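You operate a simulated robot arm through the tools that you are given. There is no shell and no other tool. Be economical: measure what you need, move in short steps, check, and stop when the job is done.

The job below is to be done with a simulated two-armed robot. You get a single attempt, and the scene is never put back.

JOB
Lift the cup tray off the white machine, dust the top and put the tray back.
Fine: both hands on the tray each way; rest it on the lane side of the mat. Use the white pad and return it; the blue pad stays. What is to be rubbed or washed off counts as gone when no trace of it is left.

Only the result counts: the job must be done as asked and must still hold three seconds after the hand-in. Knocking over, shifting, dropping, spilling or breaking anything else fails it.

ROBOT AND FRAMES
Two 6-joint arms with two-finger parallel grippers on one trunk, on a base that drives. Base frame: it is fixed to the floor where the robot stands at the start and does not move with it; the origin is under the middle of the robot, x ahead of it, y to its left, z up; the surface under the hand at the start is at about z = 660. Units: mm, rad, N and s.
The left shoulder is at the start at [60, 187, 1272], the right one opposite. With the tool pointing down near the work surface each hand reaches from about 100 to 440 mm from the robot's upright axis, wherever it stands, measured 20 degrees to its own side. Places, roughly: dust on the top of the white machine [600, -100, 1100]; lane side of the mat by the white machine [500, -700, 700]; pierced steel cup tray (41x25x5 cm) [700, -100, 1100]; polishing pad with a blue grip [750, -2250, 750]; top of the white machine [700, -100, 1100]. Payload 1.57 kg a hand.
The TCP of each hand is the grasp point between the finger pads, 30 mm short of the fingertips. In the tool frame z runs along the fingers and y along their closing line. Largest opening 110 mm; finger width 24, thickness 12; the body of the gripper, 48 by 112 mm, starts 78 mm behind the TCP.
Orientation is told as [roll, pitch, yaw] about the base's x, y, z axes, in that order, counted from this pose: with the fingers straight down and closing along the base's y, the tool's x points along the base's -x, its y along +y and its z along -z.

CONTROLS
- The arms move only by the tool step_arm. It takes "left_rows", "right_rows" or both (then of equal length, played together; a hand with none holds still); each is a list of rows, each a list of 7 numbers: the shift along the tool's x, y, z in mm, then the turn, a rotation vector about the tool's x, y, z in degrees, then the gripper command, from -1 (shut) to 1 (fully open), values between in proportion. In form: [[dx, dy, dz, ax, ay, az, gripper], ...]. A call has 1 to 12 rows; each row shifts and turns the commanded pose from where the row before left it, along the tool's axes as they then stand. A row lasts 0.2 s, in which the tool goes at most 50 mm and 0.15 rad; a call with a longer step from one row to the next is refused whole, and so is a gripper value outside its range. A pose out of reach is approached as far as the arm can. The call stops where the force on the tool passes 40 N (or 10 N more than at its start, if that is more) or the arm is blocked; 0.2 s more then pass. Each finger travels about 153 mm/s and halts on what it meets, pressing with about 43 N; the grip force reading is that of the motor and also rises with nothing between the fingers. The clock runs only during rows and for 0.2 s after the last one: add rows that do not move to give the fingers time. It gives the time, the measured TCP pose, the force on the tool (base axes), the opening and the grip force at its end, in the units of the frame above (readings bear some noise), with the torque about the TCP (base axes, N m) and any sound that the robot's microphone picked up.
- Cameras (640 x 400 px; columns grow to the right, rows downward): "scene" is now at [17.4, -38.6, 1825.1]; the picture's right is [-0.44, -0.90, 0.00], its down [-0.59, 0.29, -0.75] and it looks along [0.68, -0.33, -0.66] (base axes); focal length 269 px, centre (320, 200). "left" rides on the left gripper at [70, -16, -141] in its tool frame; the picture's right is [0.23, 0.97, 0.00], its down [-0.86, 0.20, -0.48] and it looks along [-0.47, 0.11, 0.88] (tool axes); focal length 222 px, centre (320, 200). "right" rides on the right gripper at [70, 16, -141] in its tool frame; the picture's right is [-0.23, 0.97, 0.00], its down [-0.86, -0.20, -0.48] and it looks along [-0.47, -0.11, 0.88] (tool axes); focal length 222 px, centre (320, 200).
- snapshot(camera): a new picture of that camera. The clock stands still meanwhile.
- raise_lower(by): slides the trunk up (or, below 0, down) by that many mm; the arms and the scene camera ride with it, the base frame stays. It gives what a move gives, with no picture.
- base_move(legs): drives the robot by 1 to 6 legs, each [ahead, left, turn to the left] in mm, mm and rad, along the robot's own axes; the way and the turn of a leg run together, so that a leg with both is an arc; at most 1500 mm and 3.142 rad a leg. The arms and the cameras ride along, it lands a little off, and it stops where it bumps. It gives what a move gives.
- head_to(pan, tilt): turns the head with the scene camera to pan (to the left, within 1.501 rad either way) and tilt (down, from -0.506 to 1.204), counted from straight ahead of the robot. It gives what a move gives.
- locate(camera, pixels): for up to 12 pixels [column, row] of the newest picture of that camera ("zoom" is the newest enlarged one), the place [x, y, z] in the base frame of the surface seen there, good to about 3 mm. The clock stands still meanwhile.
- close_up(camera, box): a new picture of the part [left, top, right, bottom] of that camera's present view, enlarged. The clock stands still meanwhile.
- job_done(): hands the job in; it is judged then, once.

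Work in short steps. Measure before you move; look again where a grasp or a placing could have gone wrong, and mend it. You have 80 turns and 62 pictures in all, those below and enlarged ones among them. Open the grippers and draw the arms clear of the work before you hand the job in, unless the task says otherwise; then end with one line.

The tools are called after "Call:" by a JSON object that holds its "api" and its "payload". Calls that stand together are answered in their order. step_arm: Moves the arms, as the interface text tells. Its arguments: {"type":"object","properties":{"left_rows":{"type":"array","items":{"type":"array","items":{"type":"number"}}},"right_rows":{"type":"array","items":{"type":"array","items":{"type":"number"}}}},"required":[]} The other tools are called the same way: raise_lower (by) slides the trunk up or down; base_move (legs) drives the base; head_to (pan, tilt) turns the head that bears the scene camera; snapshot (camera) takes a picture; locate (camera, pixels) gives the place of the surface under pixels of a picture; close_up (camera, box) takes an enlarged picture of a part of a camera's view; job_done () hands the job in.

At the start:

```text
t: 0.0
left_position: [406.1, 5.9, 1368.2]
left_ee_rot: [0.0, 0.001, 0.001]
left_contact_force: [-0.6, 0.9, -0.2]
left_wrist_torque: [0.02, 0.02, 0.01]
left_opening: 109.9
left_grip_force: 0.1
right_position: [382.1, -270.0, 1409.3]
right_ee_rot: [0.0, 0.001, 0.0]
right_contact_force: [-0.8, 0.8, -0.4]
right_wrist_torque: [0.01, 0.03, 0.01]
right_opening: 109.9
right_grip_force: 0.0
trunk travel left (down, up): [-900.0, 90.0]
robot x, y, heading: [1.7, 1.6, -0.001]
head pan, tilt: [-0.457, 0.716]
```

scene: 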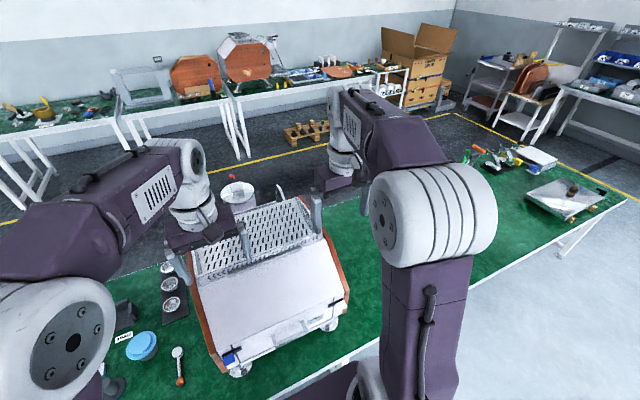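
right: 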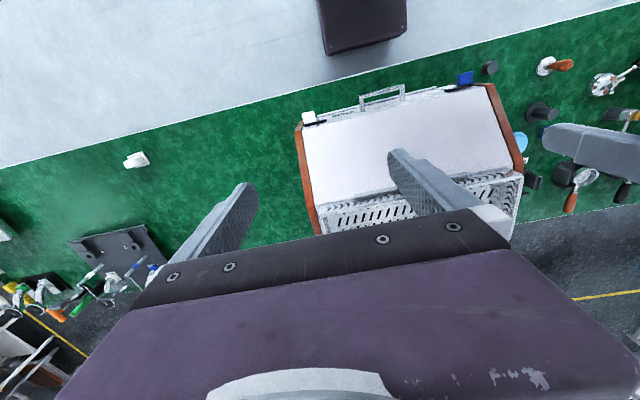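
left: 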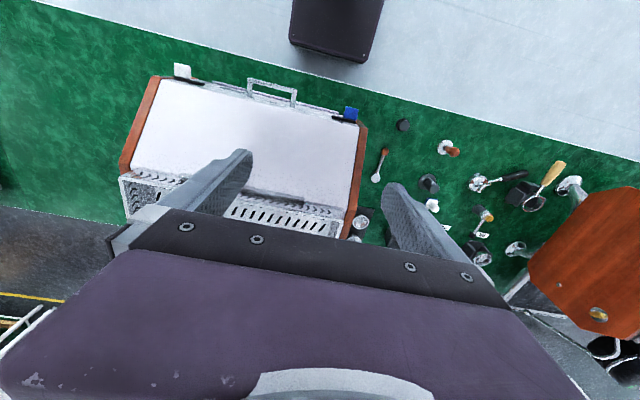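

The scene shows the white machine with the pierced tray around (255,235) and a blue item near (232,358). I take enlarged views of the machine from the scene and left cameras.

Call:
{"api": "close_up", "payload": {"camera": "scene", "box": [160, 160, 380, 398]}}

Call:
{"api": "close_up", "payload": {"camera": "left", "box": [100, 40, 420, 240]}}

```text
1.68 times, centred on (270, 279) of scene
```

zoom: 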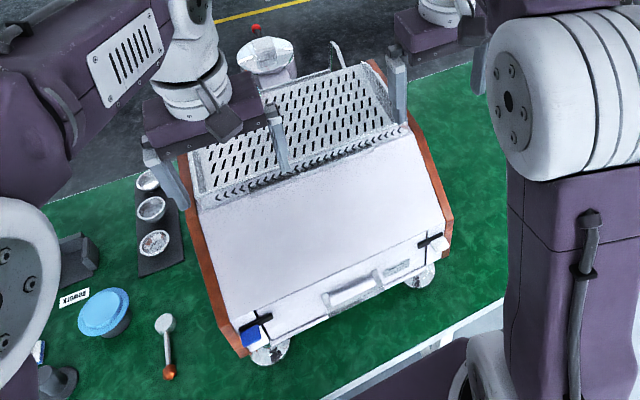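

```text
2.00 times, centred on (260, 140) of left
```

zoom: 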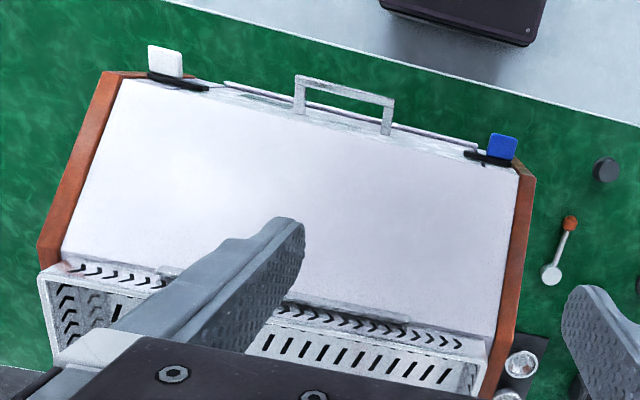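

I measure the tray rim, the pads and the sloping front from the enlarged left picture, and further points from the scene.

Call:
{"api": "locate", "payload": {"camera": "zoom", "pixels": [[165, 55], [165, 72], [180, 84], [503, 146], [45, 278], [487, 348], [65, 268], [390, 318], [100, 300], [300, 200], [110, 85], [345, 90]]}}

Call:
{"api": "locate", "payload": {"camera": "scene", "pixels": [[300, 198], [324, 236], [312, 205], [290, 225], [250, 220], [195, 270], [238, 190], [560, 200], [480, 230], [316, 190], [270, 230], [345, 275]]}}

```text
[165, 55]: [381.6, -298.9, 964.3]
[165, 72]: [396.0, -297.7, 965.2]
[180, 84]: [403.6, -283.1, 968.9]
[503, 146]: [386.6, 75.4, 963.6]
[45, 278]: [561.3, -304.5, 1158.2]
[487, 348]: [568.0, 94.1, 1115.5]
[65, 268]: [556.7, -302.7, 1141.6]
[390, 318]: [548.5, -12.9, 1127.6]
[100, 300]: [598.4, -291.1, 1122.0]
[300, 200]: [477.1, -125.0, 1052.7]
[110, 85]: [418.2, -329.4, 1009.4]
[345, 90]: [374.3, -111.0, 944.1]
```

```text
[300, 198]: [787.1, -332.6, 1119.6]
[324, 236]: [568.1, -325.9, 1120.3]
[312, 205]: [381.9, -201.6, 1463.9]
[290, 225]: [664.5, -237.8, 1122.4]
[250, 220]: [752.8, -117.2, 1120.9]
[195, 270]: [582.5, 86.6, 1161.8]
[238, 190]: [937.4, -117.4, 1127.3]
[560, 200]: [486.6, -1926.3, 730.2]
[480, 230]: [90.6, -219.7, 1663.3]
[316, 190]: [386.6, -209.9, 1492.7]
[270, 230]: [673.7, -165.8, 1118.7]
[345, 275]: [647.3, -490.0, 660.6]
```

The tray spans about x 556–806, y −305…+95, with its floor at about 1120 and rim at about 1160. The arms hide its ends, so I spread the hands sideways and look again.

Call:
{"api": "step_arm", "payload": {"left_rows": [[0, 45, 0, 0, 0, 0, 1], [0, 45, 0, 0, 0, 0, 1], [0, 45, 0, 0, 0, 0, 1], [0, 45, 0, 0, 0, 0, 1], [0, 45, 0, 0, 0, 0, 1], [0, 45, 0, 0, 0, 0, 1]], "right_rows": [[0, -45, 0, 0, 0, 0, 1], [0, -45, 0, 0, 0, 0, 1], [0, -45, 0, 0, 0, 0, 1], [0, -45, 0, 0, 0, 0, 1], [0, -45, 0, 0, 0, 0, 1], [0, -45, 0, 0, 0, 0, 1]]}}

Call:
{"api": "head_to", "payload": {"pan": -0.25, "tilt": 0.75}}

Call:
{"api": "snapshot", "payload": {"camera": "scene"}}

Call:
{"api": "snapshot", "payload": {"camera": "right"}}

```text
t: 1.4
left_position: [406.8, 276.2, 1366.8]
left_ee_rot: [0.002, 0.0, -0.003]
left_contact_force: [0.1, 0.4, -0.4]
left_wrist_torque: [0.03, 0.03, 0.0]
left_opening: 110.0
left_grip_force: 0.0
right_position: [373.3, -532.6, 1405.5]
right_ee_rot: [0.004, 0.004, 0.0]
right_contact_force: [-0.6, -0.9, 0.1]
right_wrist_torque: [0.04, 0.0, -0.02]
right_opening: 110.1
right_grip_force: 0.0
right hand out of reach, approached as far as the arm can: row 6
trunk travel left (down, up): [-900.0, 90.0]
robot x, y, heading: [3.3, -0.9, 0.005]
head pan, tilt: [-0.457, 0.716]
```

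```text
t: 2.1
left_position: [406.8, 276.2, 1367.0]
left_ee_rot: [-0.001, 0.0, 0.0]
left_contact_force: [0.0, 0.4, 0.3]
left_wrist_torque: [-0.02, 0.0, 0.01]
left_opening: 110.0
left_grip_force: 0.0
right_position: [372.2, -531.9, 1405.3]
right_ee_rot: [-0.001, -0.001, 0.001]
right_contact_force: [0.5, 0.3, 0.0]
right_wrist_torque: [-0.01, 0.02, -0.01]
right_opening: 109.7
right_grip_force: 0.1
trunk travel left (down, up): [-900.0, 90.0]
robot x, y, heading: [-1.2, -0.8, -0.003]
head pan, tilt: [-0.25, 0.75]
```

```text
56 pictures are left
```

scene: 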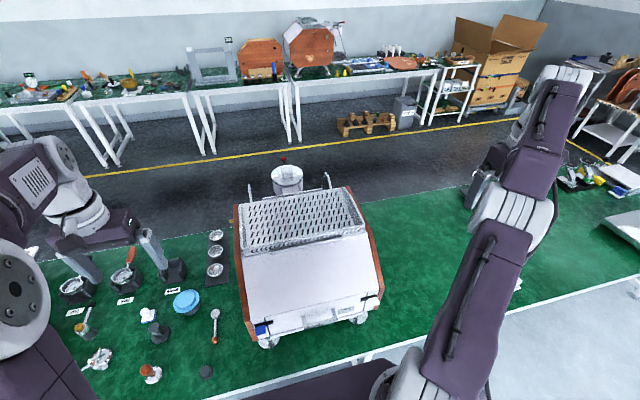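

```text
55 pictures are left
```

right: 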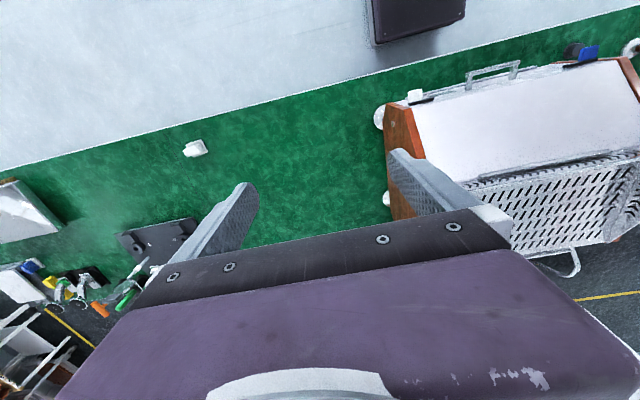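

The tray is now clear in the scene (300,215), with posts behind it at (327,180) and (250,190). I locate table edges, the free mat and the machine's surroundings.

Call:
{"api": "locate", "payload": {"camera": "right", "pixels": [[195, 148], [200, 120], [250, 108], [30, 220], [160, 235], [450, 75], [390, 115], [250, 220], [310, 220], [420, 35], [190, 155], [418, 95]]}}

Call:
{"api": "close_up", "payload": {"camera": "scene", "box": [215, 150, 405, 270]}}

Call:
{"api": "locate", "payload": {"camera": "zoom", "pixels": [[80, 190], [110, 330], [455, 130], [510, 270], [85, 300], [480, 200], [370, 90], [120, 120], [80, 250], [530, 250], [90, 200], [60, 200]]}}

Call:
{"api": "locate", "payload": {"camera": "scene", "pixels": [[380, 350], [430, 330], [390, 200], [440, 192], [405, 260], [365, 320], [375, 238], [262, 345], [215, 340], [500, 300], [590, 268], [288, 160]]}}

```text
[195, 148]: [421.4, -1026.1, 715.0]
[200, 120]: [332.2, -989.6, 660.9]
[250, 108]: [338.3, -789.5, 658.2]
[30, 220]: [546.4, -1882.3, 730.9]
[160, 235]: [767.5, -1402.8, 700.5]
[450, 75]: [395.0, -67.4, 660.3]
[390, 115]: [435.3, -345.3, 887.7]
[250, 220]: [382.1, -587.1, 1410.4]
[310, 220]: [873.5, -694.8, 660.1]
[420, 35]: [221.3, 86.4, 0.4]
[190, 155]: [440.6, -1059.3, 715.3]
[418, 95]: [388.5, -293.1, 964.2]
```

```text
3.33 times, centred on (310, 210) of scene
```

zoom: 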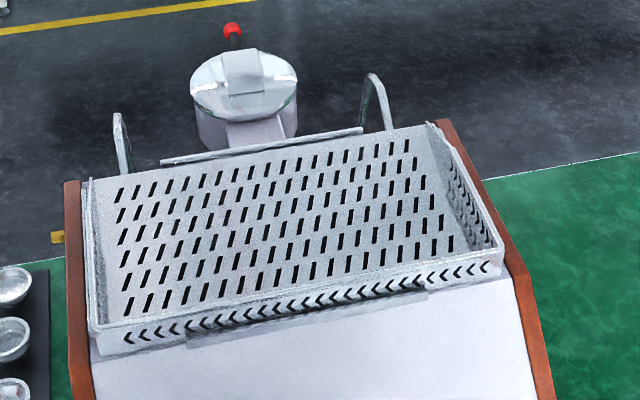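

```text
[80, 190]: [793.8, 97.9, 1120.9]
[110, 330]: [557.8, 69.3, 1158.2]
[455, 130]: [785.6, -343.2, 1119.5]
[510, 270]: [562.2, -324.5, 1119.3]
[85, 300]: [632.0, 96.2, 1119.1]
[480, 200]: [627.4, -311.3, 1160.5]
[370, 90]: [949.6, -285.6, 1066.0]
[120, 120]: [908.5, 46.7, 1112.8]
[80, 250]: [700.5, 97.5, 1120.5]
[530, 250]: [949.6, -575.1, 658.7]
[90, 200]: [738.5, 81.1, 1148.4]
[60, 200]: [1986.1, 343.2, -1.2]
```

```text
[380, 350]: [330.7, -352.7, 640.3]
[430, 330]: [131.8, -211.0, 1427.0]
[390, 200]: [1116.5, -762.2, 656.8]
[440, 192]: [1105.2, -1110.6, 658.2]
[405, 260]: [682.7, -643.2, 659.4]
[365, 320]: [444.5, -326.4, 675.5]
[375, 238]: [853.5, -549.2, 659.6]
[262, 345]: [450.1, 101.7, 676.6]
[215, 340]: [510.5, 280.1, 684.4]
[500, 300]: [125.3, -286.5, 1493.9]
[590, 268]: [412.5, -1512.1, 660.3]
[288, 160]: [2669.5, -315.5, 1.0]
```

The machine top is about z 1115–1120, the table edge about x 332 and the table top z 660; the tray end walls sit at y≈88 and −315. To know how far I can drive forward I look down at the robot base and table edge.

Call:
{"api": "head_to", "payload": {"pan": 0.0, "tilt": 1.2}}

Call:
{"api": "snapshot", "payload": {"camera": "scene"}}

Call:
{"api": "snapshot", "payload": {"camera": "left"}}

```text
t: 3.0
left_position: [406.5, 275.4, 1367.0]
left_ee_rot: [0.001, 0.001, 0.001]
left_contact_force: [0.6, 0.4, -0.2]
left_wrist_torque: [0.04, -0.03, 0.0]
left_opening: 109.8
left_grip_force: 0.1
right_position: [373.2, -529.7, 1406.6]
right_ee_rot: [0.0, -0.001, 0.0]
right_contact_force: [-0.1, -0.2, 0.3]
right_wrist_torque: [0.0, -0.02, 0.01]
right_opening: 109.7
right_grip_force: 0.0
trunk travel left (down, up): [-900.0, 90.0]
robot x, y, heading: [-1.1, 2.5, -0.0]
head pan, tilt: [0.0, 1.201]
```

```text
53 pictures are left
```

scene: 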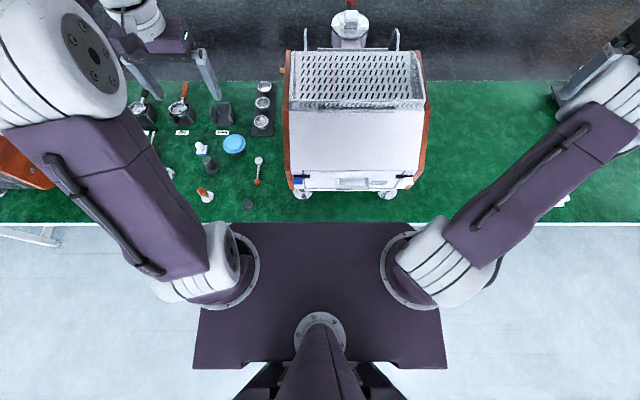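

```text
52 pictures are left
```

left: 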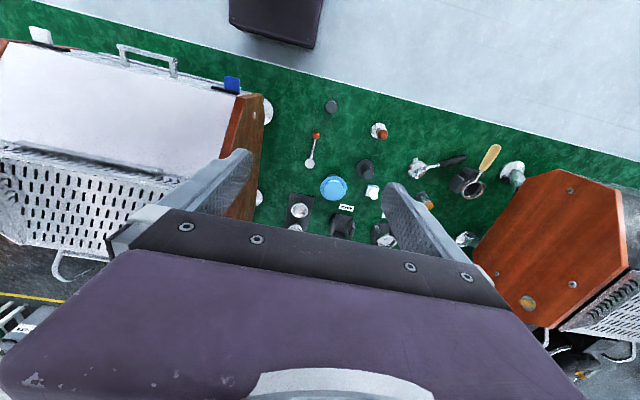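

Call:
{"api": "locate", "payload": {"camera": "left", "pixels": [[275, 30], [310, 45], [235, 25], [40, 35], [230, 85], [148, 52], [130, 48], [172, 62]]}}

Call:
{"api": "locate", "payload": {"camera": "scene", "pixels": [[320, 228], [320, 218], [320, 300], [230, 225], [405, 225], [338, 218], [290, 60], [420, 60], [310, 48], [390, 35], [305, 35], [349, 20]]}}

```text
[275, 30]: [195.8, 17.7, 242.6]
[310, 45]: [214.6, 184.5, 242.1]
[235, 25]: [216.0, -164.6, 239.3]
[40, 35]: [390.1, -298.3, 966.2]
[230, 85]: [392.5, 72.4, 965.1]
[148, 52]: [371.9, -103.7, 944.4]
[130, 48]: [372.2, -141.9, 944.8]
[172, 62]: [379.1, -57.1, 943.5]
```

```text
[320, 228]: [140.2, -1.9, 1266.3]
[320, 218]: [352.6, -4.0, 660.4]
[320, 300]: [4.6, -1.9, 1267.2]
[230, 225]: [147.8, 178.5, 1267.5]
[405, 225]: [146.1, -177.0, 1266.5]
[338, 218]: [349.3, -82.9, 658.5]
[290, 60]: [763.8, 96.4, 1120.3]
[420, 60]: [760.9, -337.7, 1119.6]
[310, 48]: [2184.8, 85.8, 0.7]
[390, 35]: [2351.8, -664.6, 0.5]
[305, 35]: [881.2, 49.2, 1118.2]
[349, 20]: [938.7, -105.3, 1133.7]
```

The base front top is at z 242, low enough to pass under the table, and the torso front is at x≈150. I drive 120 ahead and 115 to the right to centre on the tray, then look at it again.

Call:
{"api": "base_move", "payload": {"legs": [[0, -115, 0], [120, 0, 0]]}}

Call:
{"api": "head_to", "payload": {"pan": 0.0, "tilt": 0.95}}

Call:
{"api": "close_up", "payload": {"camera": "scene", "box": [220, 80, 420, 205]}}

```text
t: 5.1
left_position: [522.0, 158.4, 1369.4]
left_ee_rot: [0.003, -0.004, 0.002]
left_contact_force: [-0.5, 0.3, 0.0]
left_wrist_torque: [0.03, -0.04, 0.0]
left_opening: 109.9
left_grip_force: 0.0
right_position: [489.3, -648.8, 1407.8]
right_ee_rot: [0.001, -0.003, 0.0]
right_contact_force: [0.8, 0.6, 0.6]
right_wrist_torque: [0.02, -0.05, -0.04]
right_opening: 109.7
right_grip_force: 0.0
trunk travel left (down, up): [-900.0, 90.0]
robot x, y, heading: [119.6, -115.5, 0.001]
head pan, tilt: [0.0, 1.201]
```

```text
t: 5.9
left_position: [528.1, 159.5, 1367.8]
left_ee_rot: [0.0, 0.001, 0.003]
left_contact_force: [0.8, 0.5, -0.2]
left_wrist_torque: [-0.01, 0.02, 0.0]
left_opening: 110.0
left_grip_force: 0.1
right_position: [494.2, -648.1, 1405.1]
right_ee_rot: [0.0, 0.002, 0.0]
right_contact_force: [-0.1, 0.6, -0.5]
right_wrist_torque: [0.03, -0.01, 0.03]
right_opening: 110.2
right_grip_force: 0.1
trunk travel left (down, up): [-900.0, 90.0]
robot x, y, heading: [117.4, -116.4, 0.006]
head pan, tilt: [0.0, 0.949]
```

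```text
3.20 times, centred on (320, 142) of scene
```

zoom: 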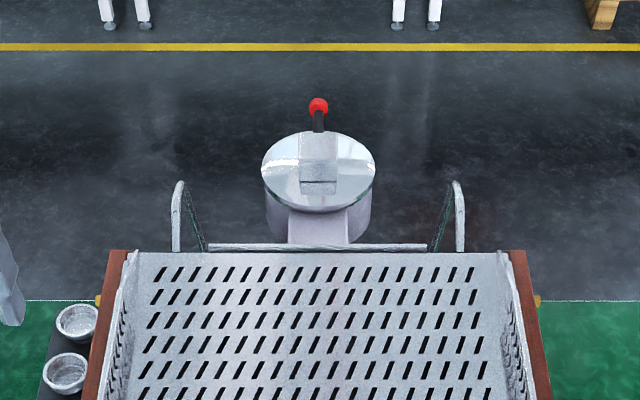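

I measure the end walls: the left rim runs about (135,252)–(108,385), the right about (500,252)–(530,390).

Call:
{"api": "locate", "payload": {"camera": "zoom", "pixels": [[133, 253], [126, 280], [118, 320], [108, 370], [121, 320], [500, 253], [509, 280], [517, 320], [527, 370], [320, 247], [320, 262], [430, 350]]}}

Call:
{"api": "close_up", "payload": {"camera": "scene", "box": [220, 140, 420, 265]}}

```text
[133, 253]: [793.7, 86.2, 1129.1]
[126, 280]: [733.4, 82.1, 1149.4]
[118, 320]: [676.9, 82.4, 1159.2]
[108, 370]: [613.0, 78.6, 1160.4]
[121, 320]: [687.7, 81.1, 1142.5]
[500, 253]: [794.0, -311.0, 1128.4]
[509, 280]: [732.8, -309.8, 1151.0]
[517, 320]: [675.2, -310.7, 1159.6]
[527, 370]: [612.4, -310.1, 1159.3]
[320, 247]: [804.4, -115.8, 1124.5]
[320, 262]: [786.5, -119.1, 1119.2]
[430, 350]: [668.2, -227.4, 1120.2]
```

```text
3.20 times, centred on (320, 202) of scene
```

zoom: 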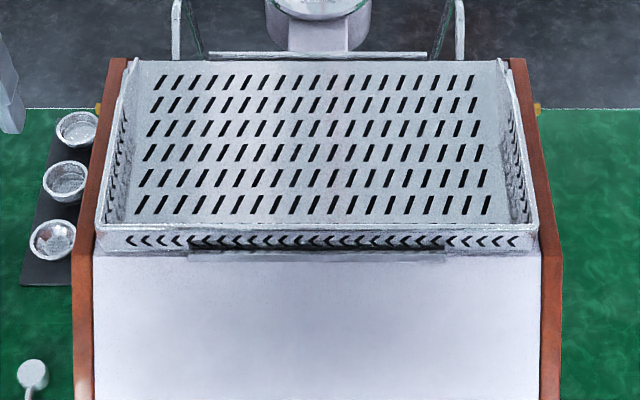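

The side walls are full height (1160) from x≈555 to 680, at y=81 and y=−310, and taper toward the back. I bring both hands above them at x≈662, z≈1230.

Call:
{"api": "step_arm", "payload": {"left_rows": [[-14.9, -8.7, 15.3, 0, 0, 0, 1], [-14.9, -8.7, 15.3, 0, 0, 0, 1], [-14.9, -8.7, 15.3, 0, 0, 0, 1], [-14.9, -8.7, 15.3, 0, 0, 0, 1], [-14.9, -8.7, 15.3, 0, 0, 0, 1], [-14.9, -8.7, 15.3, 0, 0, 0, 1], [-14.9, -8.7, 15.3, 0, 0, 0, 1], [-14.9, -8.7, 15.3, 0, 0, 0, 1], [-14.9, -8.7, 15.3, 0, 0, 0, 1], [0, 0, 0, 0, 0, 0, 1]], "right_rows": [[-18.7, 37.6, 19.4, 0, 0, 0, 1], [-18.7, 37.6, 19.4, 0, 0, 0, 1], [-18.7, 37.6, 19.4, 0, 0, 0, 1], [-18.7, 37.6, 19.4, 0, 0, 0, 1], [-18.7, 37.6, 19.4, 0, 0, 0, 1], [-18.7, 37.6, 19.4, 0, 0, 0, 1], [-18.7, 37.6, 19.4, 0, 0, 0, 1], [-18.7, 37.6, 19.4, 0, 0, 0, 1], [-18.7, 37.6, 19.4, 0, 0, 0, 1], [0, 0, 0, 0, 0, 0, 1]]}}

Call:
{"api": "snapshot", "payload": {"camera": "scene"}}

Call:
{"api": "snapshot", "payload": {"camera": "left"}}

Call:
{"api": "snapshot", "payload": {"camera": "right"}}

```text
t: 8.1
left_position: [658.4, 83.4, 1227.6]
left_ee_rot: [-0.001, 0.0, 0.002]
left_contact_force: [-0.3, -0.4, 1.2]
left_wrist_torque: [0.0, 0.02, -0.01]
left_opening: 109.8
left_grip_force: 0.0
right_position: [659.6, -310.5, 1230.8]
right_ee_rot: [0.0, 0.003, 0.002]
right_contact_force: [-0.2, -0.4, 0.5]
right_wrist_torque: [0.03, 0.0, 0.01]
right_opening: 110.2
right_grip_force: 0.0
trunk travel left (down, up): [-900.0, 90.0]
robot x, y, heading: [120.9, -118.6, 0.002]
head pan, tilt: [0.0, 0.949]
```

```text
49 pictures are left
```

scene: 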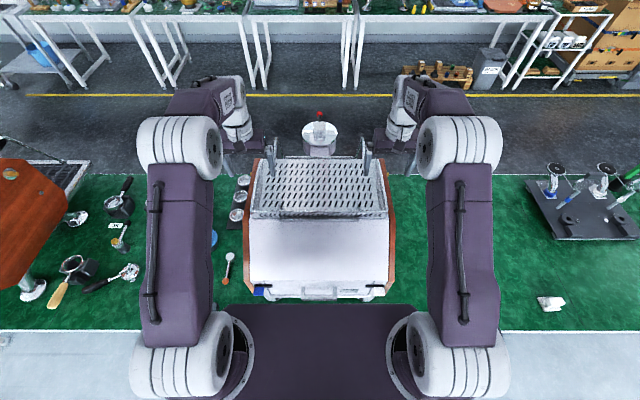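

```text
48 pictures are left
```

left: 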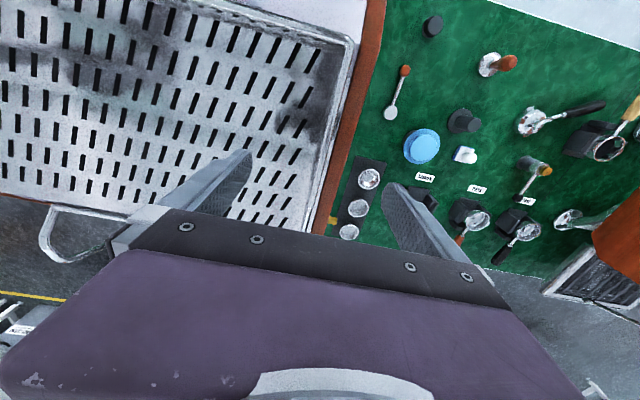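

```text
47 pictures are left
```

right: 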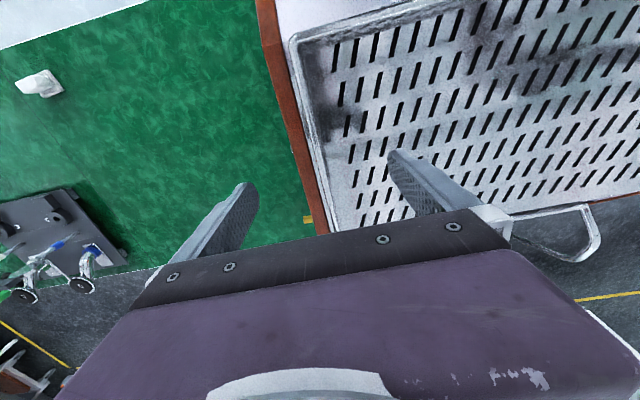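

The rims show at (348,80)–(318,200) in the left picture and (292,55)–(325,200) in the right one. I measure them to centre the fingers.

Call:
{"api": "locate", "payload": {"camera": "left", "pixels": [[352, 50], [345, 90], [336, 130], [349, 90], [340, 90]]}}

Call:
{"api": "locate", "payload": {"camera": "right", "pixels": [[292, 48], [302, 90], [313, 140], [298, 90], [306, 90]]}}

```text
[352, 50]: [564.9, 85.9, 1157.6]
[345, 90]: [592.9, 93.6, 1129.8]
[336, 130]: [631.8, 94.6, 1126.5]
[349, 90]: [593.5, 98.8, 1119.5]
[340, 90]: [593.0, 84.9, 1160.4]
```

```text
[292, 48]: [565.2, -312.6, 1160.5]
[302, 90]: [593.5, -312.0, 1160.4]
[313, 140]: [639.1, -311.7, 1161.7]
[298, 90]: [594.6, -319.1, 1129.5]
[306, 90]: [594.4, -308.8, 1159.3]
```

The rims lie at y≈84 and −311, right between the fingers; a lower flange is at z≈1129. I go down to z≈1163 and close both.

Call:
{"api": "step_arm", "payload": {"left_rows": [[0, 0, 22, 0, 0, 0, 1], [0, 0, 22, 0, 0, 0, 1], [0, 0, 20.6, 0, 0, 0, 1], [0, 0, 0, 0, 0, 0, 1], [0, 0, 0, 0, 0, 0, 0], [0, 0, 0, 0, 0, 0, -0.5], [0, 0, 0, 0, 0, 0, -1], [0, 0, 0, 0, 0, 0, -1], [0, 0, 0, 0, 0, 0, -1]], "right_rows": [[0, 0, 23, 0, 0, 0, 1], [0, 0, 22, 0, 0, 0, 1], [0, 0, 22.8, 0, 0, 0, 1], [0, 0, 0, 0, 0, 0, 1], [0, 0, 0, 0, 0, 0, 0], [0, 0, 0, 0, 0, 0, -0.5], [0, 0, 0, 0, 0, 0, -1], [0, 0, 0, 0, 0, 0, -1], [0, 0, 0, 0, 0, 0, -1]]}}

Call:
{"api": "snapshot", "payload": {"camera": "left"}}

Call:
{"api": "snapshot", "payload": {"camera": "right"}}

```text
t: 10.1
left_position: [661.8, 85.1, 1164.1]
left_ee_rot: [0.002, 0.0, 0.001]
left_contact_force: [0.0, 19.0, -0.1]
left_wrist_torque: [0.09, -0.12, -0.07]
left_opening: 7.4
left_grip_force: 26.9
right_position: [659.7, -310.2, 1165.0]
right_ee_rot: [-0.001, 0.001, 0.002]
right_contact_force: [-0.8, -20.4, -0.4]
right_wrist_torque: [-0.17, -0.08, -0.27]
right_opening: 7.5
right_grip_force: 27.5
trunk travel left (down, up): [-900.0, 90.0]
robot x, y, heading: [121.1, -115.6, 0.004]
head pan, tilt: [0.0, 0.949]
```

```text
46 pictures are left
```

left: 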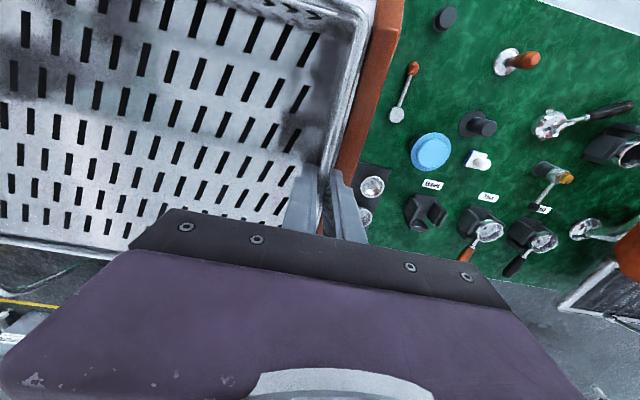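

```text
45 pictures are left
```

right: 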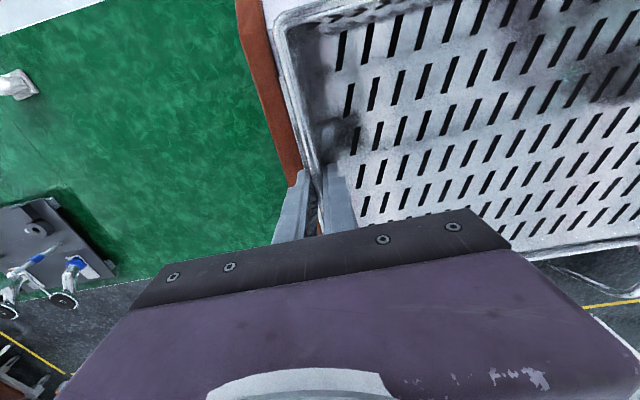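

Both grippers hold the wall (opening 7.4), with a slight inward squeeze of about 20 N. I ease the hands outward a little and lift 30 mm together.

Call:
{"api": "step_arm", "payload": {"left_rows": [[0, 1.2, 0, 0, 0, 0, -1], [0, 0, -10, 0, 0, 0, -1], [0, 0, -10, 0, 0, 0, -1], [0, 0, -10, 0, 0, 0, -1], [0, 0, 0, 0, 0, 0, -1]], "right_rows": [[0, -1.2, 0, 0, 0, 0, -1], [0, 0, -10, 0, 0, 0, -1], [0, 0, -10, 0, 0, 0, -1], [0, 0, -10, 0, 0, 0, -1], [0, 0, 0, 0, 0, 0, -1]]}}

Call:
{"api": "snapshot", "payload": {"camera": "scene"}}

```text
t: 11.3
left_position: [662.5, 84.6, 1193.9]
left_ee_rot: [0.0, 0.001, 0.002]
left_contact_force: [0.1, -0.5, -0.4]
left_wrist_torque: [0.02, -0.01, 0.01]
left_opening: 0.0
left_grip_force: 21.3
right_position: [661.2, -310.8, 1193.1]
right_ee_rot: [0.0, 0.0, 0.002]
right_contact_force: [0.3, -0.6, 0.4]
right_wrist_torque: [0.01, 0.01, 0.01]
right_opening: 0.0
right_grip_force: 21.2
trunk travel left (down, up): [-900.0, 90.0]
robot x, y, heading: [120.2, -115.7, 0.004]
head pan, tilt: [0.0, 0.949]
```

```text
44 pictures are left
```

scene: 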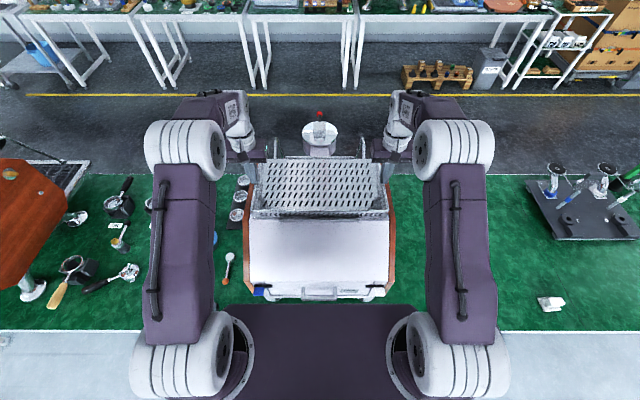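

The fingers closed to 0 and slid off; the tray stayed. I look closely at the wall's profile before regripping.

Call:
{"api": "close_up", "payload": {"camera": "scene", "box": [235, 145, 315, 225]}}

Call:
{"api": "close_up", "payload": {"camera": "right", "box": [230, 0, 400, 240]}}

Call:
{"api": "locate", "payload": {"camera": "zoom", "pixels": [[200, 20], [236, 60], [244, 60], [250, 60], [262, 60], [290, 60], [255, 120], [262, 120], [270, 120], [280, 120], [290, 120], [300, 120]]}}

```text
5.00 times, centred on (275, 185) of scene
```

zoom: 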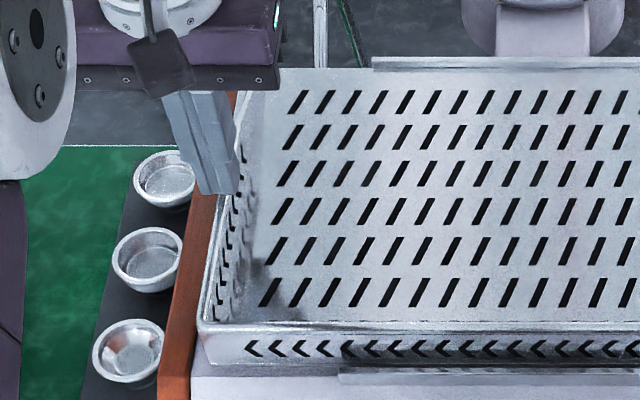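

```text
1.67 times, centred on (315, 120) of right
```

zoom: 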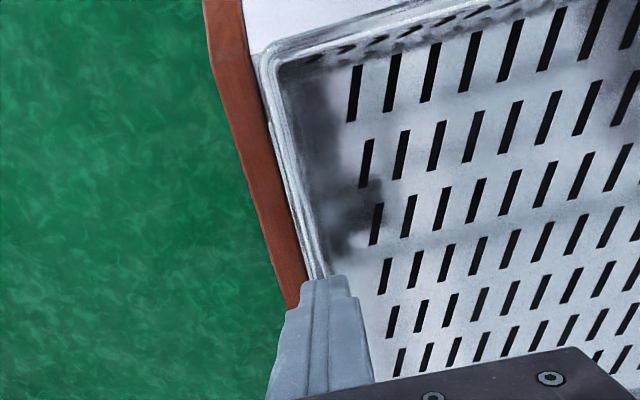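

```text
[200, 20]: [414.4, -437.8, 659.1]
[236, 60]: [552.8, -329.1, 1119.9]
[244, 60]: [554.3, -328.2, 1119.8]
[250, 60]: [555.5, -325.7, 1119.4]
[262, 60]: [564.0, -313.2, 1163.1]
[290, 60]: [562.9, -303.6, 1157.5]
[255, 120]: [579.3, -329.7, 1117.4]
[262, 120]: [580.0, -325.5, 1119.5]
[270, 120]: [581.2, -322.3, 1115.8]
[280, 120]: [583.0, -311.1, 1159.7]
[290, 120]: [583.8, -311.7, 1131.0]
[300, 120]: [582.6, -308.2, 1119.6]
```

The wall is about 7 mm thick and vertical (the lower "flange" readings were mixed edge pixels), so the hold was just too shallow. I open, go down to z≈1154 (tips ≈1124) and close for longer.

Call:
{"api": "step_arm", "payload": {"left_rows": [[0, 0, 0, 0, 0, 0, 0], [0, 0, 0, 0, 0, 0, 0], [0, 0, 13, 0, 0, 0, 0], [0, 0, 13, 0, 0, 0, 0], [0, 0, 13, 0, 0, 0, 0], [0, 0, 0, 0, 0, 0, -0.5], [0, 0, 0, 0, 0, 0, -1], [0, 0, 0, 0, 0, 0, -1], [0, 0, 0, 0, 0, 0, -1], [0, 0, 0, 0, 0, 0, -1], [0, 0, 0, 0, 0, 0, -1]], "right_rows": [[0, 0, 0, 0, 0, 0, 0], [0, 0, 0, 0, 0, 0, 0], [0, 0, 13, 0, 0, 0, 0], [0, 0, 13, 0, 0, 0, 0], [0, 0, 13, 0, 0, 0, 0], [0, 0, 0, 0, 0, 0, -0.5], [0, 0, 0, 0, 0, 0, -1], [0, 0, 0, 0, 0, 0, -1], [0, 0, 0, 0, 0, 0, -1], [0, 0, 0, 0, 0, 0, -1], [0, 0, 0, 0, 0, 0, -1]]}}

```text
t: 13.2
left_position: [660.5, 87.6, 1156.0]
left_ee_rot: [0.006, 0.0, 0.001]
left_contact_force: [-1.2, -0.3, -1.1]
left_wrist_torque: [0.92, -0.31, 0.04]
left_opening: 14.9
left_grip_force: 30.5
right_position: [662.2, -313.9, 1155.5]
right_ee_rot: [-0.007, 0.002, 0.001]
right_contact_force: [1.8, -0.9, -2.3]
right_wrist_torque: [-0.87, 0.01, -0.57]
right_opening: 14.0
right_grip_force: 30.3
trunk travel left (down, up): [-900.0, 90.0]
robot x, y, heading: [122.2, -116.1, -0.001]
head pan, tilt: [0.0, 0.949]
stopped in row 9 (right hand): the force on the tool passed its limit at 41 N (the readings are from after the stop); the commanded pose is now the measured one
```

Now the opening is 14–15: the wall widens outward near its foot. Grip is firm (30 N) and side forces are relaxed, so I test a slow 8 mm lift and read the vertical load.

Call:
{"api": "step_arm", "payload": {"left_rows": [[0, 0, 0, 0, 0, 0, -1], [0, 0, -2, 0, 0, 0, -1], [0, 0, -2, 0, 0, 0, -1], [0, 0, -2, 0, 0, 0, -1], [0, 0, -2, 0, 0, 0, -1]], "right_rows": [[0, 0, 0, 0, 0, 0, -1], [0, 0, -2, 0, 0, 0, -1], [0, 0, -2, 0, 0, 0, -1], [0, 0, -2, 0, 0, 0, -1], [0, 0, -2, 0, 0, 0, -1]]}}

```text
t: 14.4
left_position: [661.6, 82.5, 1169.1]
left_ee_rot: [0.005, -0.013, 0.001]
left_contact_force: [0.2, -24.5, -2.5]
left_wrist_torque: [0.04, -0.78, 0.09]
left_opening: 7.6
left_grip_force: 26.7
right_position: [663.0, -313.8, 1167.3]
right_ee_rot: [0.001, -0.012, 0.002]
right_contact_force: [0.6, 26.4, -4.0]
right_wrist_torque: [0.02, 0.76, -0.29]
right_opening: 7.3
right_grip_force: 26.6
trunk travel left (down, up): [-900.0, 90.0]
robot x, y, heading: [116.3, -117.5, -0.0]
head pan, tilt: [0.0, 0.949]
```

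Vertical loads of −2.5 and −4 N suggest the tray may be partly carried with opening 7.5. I look closely to see.

Call:
{"api": "close_up", "payload": {"camera": "scene", "box": [230, 140, 410, 253]}}

Call:
{"api": "locate", "payload": {"camera": "zoom", "pixels": [[320, 150], [160, 150], [480, 150], [320, 80], [320, 220], [108, 240], [535, 240], [320, 262]]}}

```text
3.54 times, centred on (320, 196) of scene
```

zoom: 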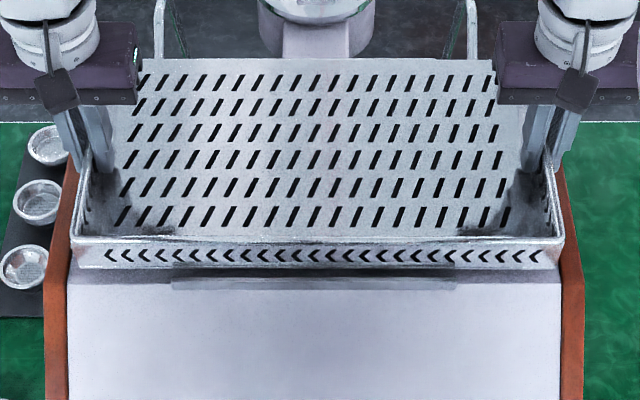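

```text
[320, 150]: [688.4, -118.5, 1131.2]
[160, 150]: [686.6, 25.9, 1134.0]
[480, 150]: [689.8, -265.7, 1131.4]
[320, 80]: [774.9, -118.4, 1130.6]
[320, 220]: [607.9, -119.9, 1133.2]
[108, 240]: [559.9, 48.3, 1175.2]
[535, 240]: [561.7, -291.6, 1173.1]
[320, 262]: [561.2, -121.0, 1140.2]
```

The tray is up: floor now at 1131–1134 instead of 1120, level. I keep lifting gently another 40 mm.

Call:
{"api": "step_arm", "payload": {"left_rows": [[0, 0, -2, 0, 0, 0, -1], [0, 0, -3, 0, 0, 0, -1], [0, 0, -4, 0, 0, 0, -1], [0, 0, -4, 0, 0, 0, -1], [0, 0, -4, 0, 0, 0, -1], [0, 0, -4, 0, 0, 0, -1], [0, 0, -4, 0, 0, 0, -1], [0, 0, -4, 0, 0, 0, -1], [0, 0, -4, 0, 0, 0, -1], [0, 0, -4, 0, 0, 0, -1], [0, 0, -2, 0, 0, 0, -1], [0, 0, -1, 0, 0, 0, -1]], "right_rows": [[0, 0, -2, 0, 0, 0, -1], [0, 0, -3, 0, 0, 0, -1], [0, 0, -4, 0, 0, 0, -1], [0, 0, -4, 0, 0, 0, -1], [0, 0, -4, 0, 0, 0, -1], [0, 0, -4, 0, 0, 0, -1], [0, 0, -4, 0, 0, 0, -1], [0, 0, -4, 0, 0, 0, -1], [0, 0, -4, 0, 0, 0, -1], [0, 0, -4, 0, 0, 0, -1], [0, 0, -2, 0, 0, 0, -1], [0, 0, -1, 0, 0, 0, -1]]}}

Call:
{"api": "snapshot", "payload": {"camera": "scene"}}

Call:
{"api": "locate", "payload": {"camera": "scene", "pixels": [[320, 170], [280, 170], [360, 170], [320, 195], [265, 207], [375, 207]]}}

```text
t: 15.0
left_position: [661.5, 84.5, 1167.9]
left_ee_rot: [0.001, 0.002, 0.0]
left_contact_force: [-0.1, -0.5, -3.3]
left_wrist_torque: [-0.02, 0.02, 0.07]
left_opening: 7.5
left_grip_force: 26.1
right_position: [662.3, -312.0, 1166.8]
right_ee_rot: [-0.001, 0.002, 0.002]
right_contact_force: [0.0, 0.1, -3.6]
right_wrist_torque: [0.0, -0.05, -0.26]
right_opening: 7.5
right_grip_force: 26.4
trunk travel left (down, up): [-900.0, 90.0]
robot x, y, heading: [121.9, -114.6, 0.004]
head pan, tilt: [0.0, 0.949]
stopped in row 2 (right hand): the force on the tool passed its limit at 41 N (the readings are from after the stop); the commanded pose is now the measured one
```

```text
40 pictures are left
```

scene: 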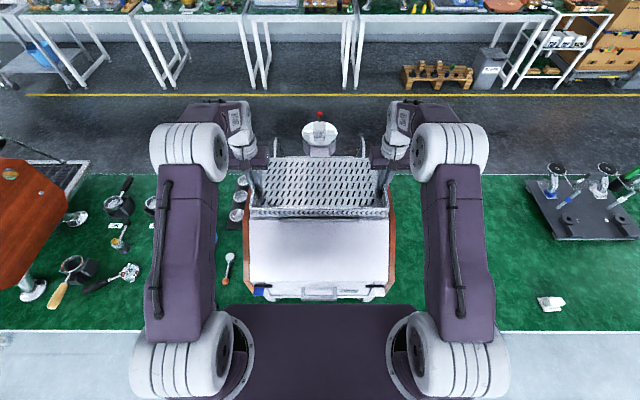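

```text
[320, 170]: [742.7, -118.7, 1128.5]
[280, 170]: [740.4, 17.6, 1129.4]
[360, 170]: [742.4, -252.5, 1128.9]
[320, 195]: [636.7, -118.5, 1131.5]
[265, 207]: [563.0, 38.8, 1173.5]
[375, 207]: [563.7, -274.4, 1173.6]
```

The squeeze relaxed to 0 and both hands carry 3.5 N each (tray ≈0.7 kg), opening 7.5. I continue lifting gently.

Call:
{"api": "step_arm", "payload": {"left_rows": [[0, 0, 0, 0, 0, 0, -1], [0, 0, -2, 0, 0, 0, -1], [0, 0, -4, 0, 0, 0, -1], [0, 0, -4, 0, 0, 0, -1], [0, 0, -4, 0, 0, 0, -1], [0, 0, -4, 0, 0, 0, -1], [0, 0, -4, 0, 0, 0, -1], [0, 0, -4, 0, 0, 0, -1], [0, 0, -4, 0, 0, 0, -1], [0, 0, -4, 0, 0, 0, -1], [0, 0, -2, 0, 0, 0, -1], [0, 0, -1, 0, 0, 0, -1]], "right_rows": [[0, 0, 0, 0, 0, 0, -1], [0, 0, -2, 0, 0, 0, -1], [0, 0, -4, 0, 0, 0, -1], [0, 0, -4, 0, 0, 0, -1], [0, 0, -4, 0, 0, 0, -1], [0, 0, -4, 0, 0, 0, -1], [0, 0, -4, 0, 0, 0, -1], [0, 0, -4, 0, 0, 0, -1], [0, 0, -4, 0, 0, 0, -1], [0, 0, -4, 0, 0, 0, -1], [0, 0, -2, 0, 0, 0, -1], [0, 0, -1, 0, 0, 0, -1]]}}

Call:
{"api": "snapshot", "payload": {"camera": "scene"}}

Call:
{"api": "locate", "payload": {"camera": "scene", "pixels": [[320, 170], [280, 170], [360, 170], [320, 195], [262, 207], [378, 207], [320, 215], [320, 225]]}}

```text
t: 17.6
left_position: [659.8, 84.9, 1205.0]
left_ee_rot: [0.002, 0.001, -0.001]
left_contact_force: [-1.0, -1.7, -3.5]
left_wrist_torque: [0.03, 0.04, 0.07]
left_opening: 7.6
left_grip_force: 26.7
right_position: [661.7, -311.0, 1204.2]
right_ee_rot: [0.0, -0.002, 0.004]
right_contact_force: [0.9, 2.9, -3.9]
right_wrist_torque: [0.0, -0.02, -0.23]
right_opening: 7.2
right_grip_force: 26.8
trunk travel left (down, up): [-900.0, 90.0]
robot x, y, heading: [118.1, -120.0, 0.005]
head pan, tilt: [0.0, 0.949]
```

```text
39 pictures are left
```

scene: 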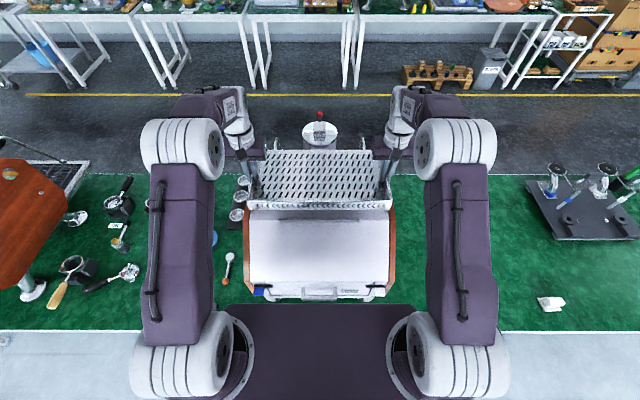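

```text
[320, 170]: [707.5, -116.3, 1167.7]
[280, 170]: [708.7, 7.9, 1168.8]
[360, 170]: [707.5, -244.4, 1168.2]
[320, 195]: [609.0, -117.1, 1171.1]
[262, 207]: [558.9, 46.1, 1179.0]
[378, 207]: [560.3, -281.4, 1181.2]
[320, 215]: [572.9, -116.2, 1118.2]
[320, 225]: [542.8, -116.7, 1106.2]
```

The tray is 48 mm up, level, firmly held. I drive 150 back and then 585 right so it hangs over the free mat near (525,−700).

Call:
{"api": "base_move", "payload": {"legs": [[-150, 0, 0], [0, -585, 0]]}}

Call:
{"api": "snapshot", "payload": {"camera": "scene"}}

```text
t: 21.9
left_position: [518.1, -495.9, 1205.2]
left_ee_rot: [-0.002, 0.003, 0.018]
left_contact_force: [-0.2, -4.4, -4.0]
left_wrist_torque: [-0.03, 0.02, 0.07]
left_opening: 7.4
left_grip_force: 26.6
right_position: [526.0, -892.9, 1205.4]
right_ee_rot: [-0.002, 0.001, 0.018]
right_contact_force: [-0.4, 4.7, -3.5]
right_wrist_torque: [0.01, -0.02, -0.19]
right_opening: 7.7
right_grip_force: 26.8
trunk travel left (down, up): [-900.0, 90.0]
robot x, y, heading: [-17.9, -707.1, 0.018]
head pan, tilt: [0.0, 0.949]
```

```text
38 pictures are left
```

scene: 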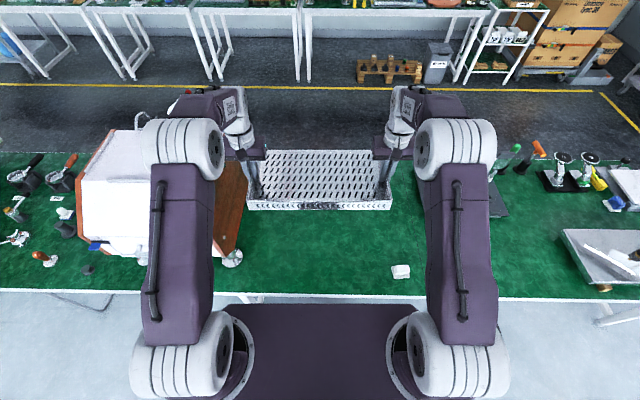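

The tray hangs over the mat; I verify the clearances to the white block (400,270), the dark holder (490,200) and the machine's side (235,255).

Call:
{"api": "locate", "payload": {"camera": "scene", "pixels": [[400, 270], [391, 275], [410, 270], [500, 212], [425, 190], [233, 258], [240, 205], [300, 240], [370, 240], [320, 180], [255, 205], [385, 205]]}}

```text
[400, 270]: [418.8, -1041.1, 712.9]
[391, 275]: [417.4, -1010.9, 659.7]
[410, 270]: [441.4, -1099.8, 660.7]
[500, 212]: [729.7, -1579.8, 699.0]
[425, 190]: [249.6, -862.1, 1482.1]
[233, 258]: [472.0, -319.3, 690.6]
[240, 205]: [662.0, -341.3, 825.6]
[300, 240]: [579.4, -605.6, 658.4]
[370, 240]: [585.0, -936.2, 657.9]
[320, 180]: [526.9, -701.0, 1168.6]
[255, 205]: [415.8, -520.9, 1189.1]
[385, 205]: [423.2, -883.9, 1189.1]
```

All clear: the tray footprint is about x 415–660, y −500…−900. I lower the trunk 480.

Call:
{"api": "raise_lower", "payload": {"by": -480}}

Call:
{"api": "snapshot", "payload": {"camera": "scene"}}

Call:
{"api": "locate", "payload": {"camera": "scene", "pixels": [[320, 180], [270, 180], [370, 180], [320, 165], [320, 230], [300, 250], [340, 250]]}}

```text
refused: -480 is not a number from -400 to 400
```

```text
37 pictures are left
```

scene: 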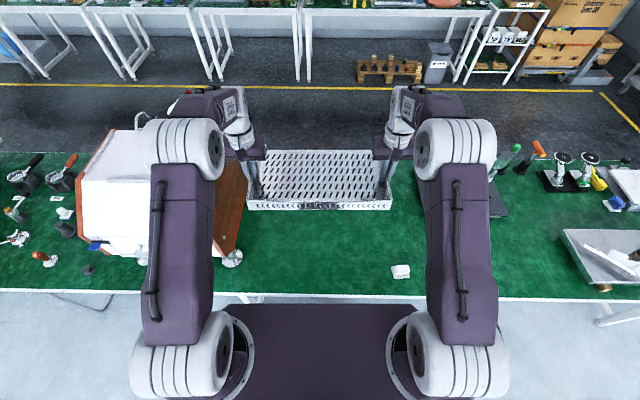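

```text
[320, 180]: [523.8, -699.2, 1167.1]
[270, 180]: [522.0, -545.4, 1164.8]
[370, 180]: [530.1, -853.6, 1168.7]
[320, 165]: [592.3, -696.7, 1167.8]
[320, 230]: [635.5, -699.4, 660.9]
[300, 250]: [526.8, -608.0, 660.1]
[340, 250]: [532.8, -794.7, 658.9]
```

The slide is limited to 400 per call, so I lower in two calls: −400 and −75.

Call:
{"api": "raise_lower", "payload": {"by": -400}}

Call:
{"api": "raise_lower", "payload": {"by": -75}}

Call:
{"api": "snapshot", "payload": {"camera": "scene"}}

Call:
{"api": "locate", "payload": {"camera": "scene", "pixels": [[320, 180], [270, 180], [370, 180], [320, 165], [320, 230], [300, 250], [340, 250]]}}

```text
t: 25.7
left_position: [517.4, -497.1, 802.9]
left_ee_rot: [0.001, 0.002, 0.017]
left_contact_force: [0.6, 0.3, -2.7]
left_wrist_torque: [0.02, 0.03, 0.12]
left_opening: 7.6
left_grip_force: 27.2
right_position: [525.5, -894.7, 804.0]
right_ee_rot: [-0.002, -0.001, 0.019]
right_contact_force: [0.3, 0.6, -4.0]
right_wrist_torque: [0.02, 0.02, -0.2]
right_opening: 7.6
right_grip_force: 27.1
trunk travel left (down, up): [-500.0, 490.0]
robot x, y, heading: [-17.4, -706.5, 0.015]
head pan, tilt: [0.0, 0.949]
```

```text
t: 26.8
left_position: [515.9, -498.7, 729.2]
left_ee_rot: [0.003, -0.001, 0.017]
left_contact_force: [0.1, -0.6, -2.9]
left_wrist_torque: [0.0, -0.01, 0.08]
left_opening: 7.7
left_grip_force: 26.5
right_position: [524.5, -894.6, 729.6]
right_ee_rot: [-0.001, -0.002, 0.017]
right_contact_force: [0.9, 0.4, -3.2]
right_wrist_torque: [0.01, -0.02, -0.17]
right_opening: 7.9
right_grip_force: 26.9
trunk travel left (down, up): [-425.0, 565.0]
robot x, y, heading: [-17.7, -709.1, 0.016]
head pan, tilt: [0.0, 0.949]
```

```text
36 pictures are left
```

scene: 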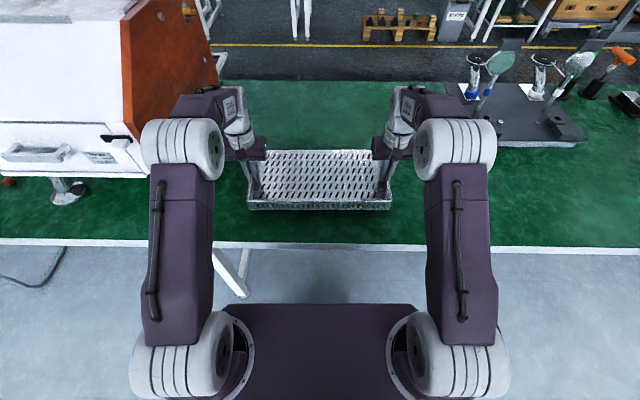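

```text
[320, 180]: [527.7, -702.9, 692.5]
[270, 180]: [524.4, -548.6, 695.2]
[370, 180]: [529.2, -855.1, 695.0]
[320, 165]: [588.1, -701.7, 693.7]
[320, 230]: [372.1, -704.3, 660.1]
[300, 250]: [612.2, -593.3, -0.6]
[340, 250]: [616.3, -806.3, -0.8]
```

The tray floor is at 693 above the mat at 660. I lower it in small steps with both hands until touchdown.

Call:
{"api": "step_arm", "payload": {"left_rows": [[0, 0, 6, 0, 0, 0, -1], [0, 0, 6, 0, 0, 0, -1], [0, 0, 5, 0, 0, 0, -1], [0, 0, 2, 0, 0, 0, -1], [0, 0, 2, 0, 0, 0, -1], [0, 0, 2, 0, 0, 0, -1], [0, 0, 0, 0, 0, 0, -1]], "right_rows": [[0, 0, 6, 0, 0, 0, -1], [0, 0, 6, 0, 0, 0, -1], [0, 0, 5, 0, 0, 0, -1], [0, 0, 2, 0, 0, 0, -1], [0, 0, 2, 0, 0, 0, -1], [0, 0, 2, 0, 0, 0, -1], [0, 0, 0, 0, 0, 0, -1]]}}

```text
t: 28.4
left_position: [515.6, -498.2, 705.3]
left_ee_rot: [0.001, 0.001, 0.018]
left_contact_force: [0.5, -5.2, -3.5]
left_wrist_torque: [0.0, 0.13, 0.17]
left_opening: 7.5
left_grip_force: 27.0
right_position: [524.5, -893.1, 707.2]
right_ee_rot: [0.0, 0.001, 0.019]
right_contact_force: [-0.2, 5.3, -3.7]
right_wrist_torque: [-0.01, -0.21, -0.11]
right_opening: 7.8
right_grip_force: 26.4
trunk travel left (down, up): [-425.0, 565.0]
robot x, y, heading: [-14.9, -706.9, 0.019]
head pan, tilt: [0.0, 0.949]
```

Still hanging with 3.5 N each (floor ≈669). I continue in 2 mm steps.

Call:
{"api": "step_arm", "payload": {"left_rows": [[0, 0, 2, 0, 0, 0, -1], [0, 0, 2, 0, 0, 0, -1], [0, 0, 1, 0, 0, 0, -1], [0, 0, 0, 0, 0, 0, -1]], "right_rows": [[0, 0, 2, 0, 0, 0, -1], [0, 0, 2, 0, 0, 0, -1], [0, 0, 1, 0, 0, 0, -1], [0, 0, 0, 0, 0, 0, -1]]}}

```text
t: 29.4
left_position: [516.9, -497.7, 701.6]
left_ee_rot: [0.0, 0.001, 0.018]
left_contact_force: [0.6, -4.1, -4.9]
left_wrist_torque: [0.05, -0.8, -0.05]
left_opening: 7.6
left_grip_force: 27.0
right_position: [526.0, -894.3, 703.1]
right_ee_rot: [-0.002, -0.005, 0.018]
right_contact_force: [-1.2, 1.8, 6.5]
right_wrist_torque: [0.0, -0.45, -0.29]
right_opening: 7.7
right_grip_force: 26.8
trunk travel left (down, up): [-425.0, 565.0]
robot x, y, heading: [-18.5, -708.7, 0.019]
head pan, tilt: [0.0, 0.949]
```

The right end has touched (+6.5 N), the left nearly. I lower the left 2 mm, then open both and rise.

Call:
{"api": "step_arm", "payload": {"left_rows": [[0, 0, 1, 0, 0, 0, -1], [0, 0, 1, 0, 0, 0, -1], [0, 0, 0, 0, 0, 0, -1]], "right_rows": [[0, 0, 0, 0, 0, 0, -1], [0, 0, 0, 0, 0, 0, -1], [0, 0, 0, 0, 0, 0, -1]]}}

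```text
t: 30.2
left_position: [517.1, -498.4, 700.7]
left_ee_rot: [0.002, -0.002, 0.019]
left_contact_force: [-3.6, 1.8, 7.6]
left_wrist_torque: [-0.02, -0.76, -0.12]
left_opening: 8.1
left_grip_force: 26.9
right_position: [524.3, -893.4, 700.0]
right_ee_rot: [-0.001, -0.001, 0.018]
right_contact_force: [1.2, 1.5, -3.5]
right_wrist_torque: [0.02, -0.83, -0.33]
right_opening: 7.7
right_grip_force: 26.9
trunk travel left (down, up): [-425.0, 565.0]
robot x, y, heading: [-20.7, -707.7, 0.016]
head pan, tilt: [0.0, 0.949]
```

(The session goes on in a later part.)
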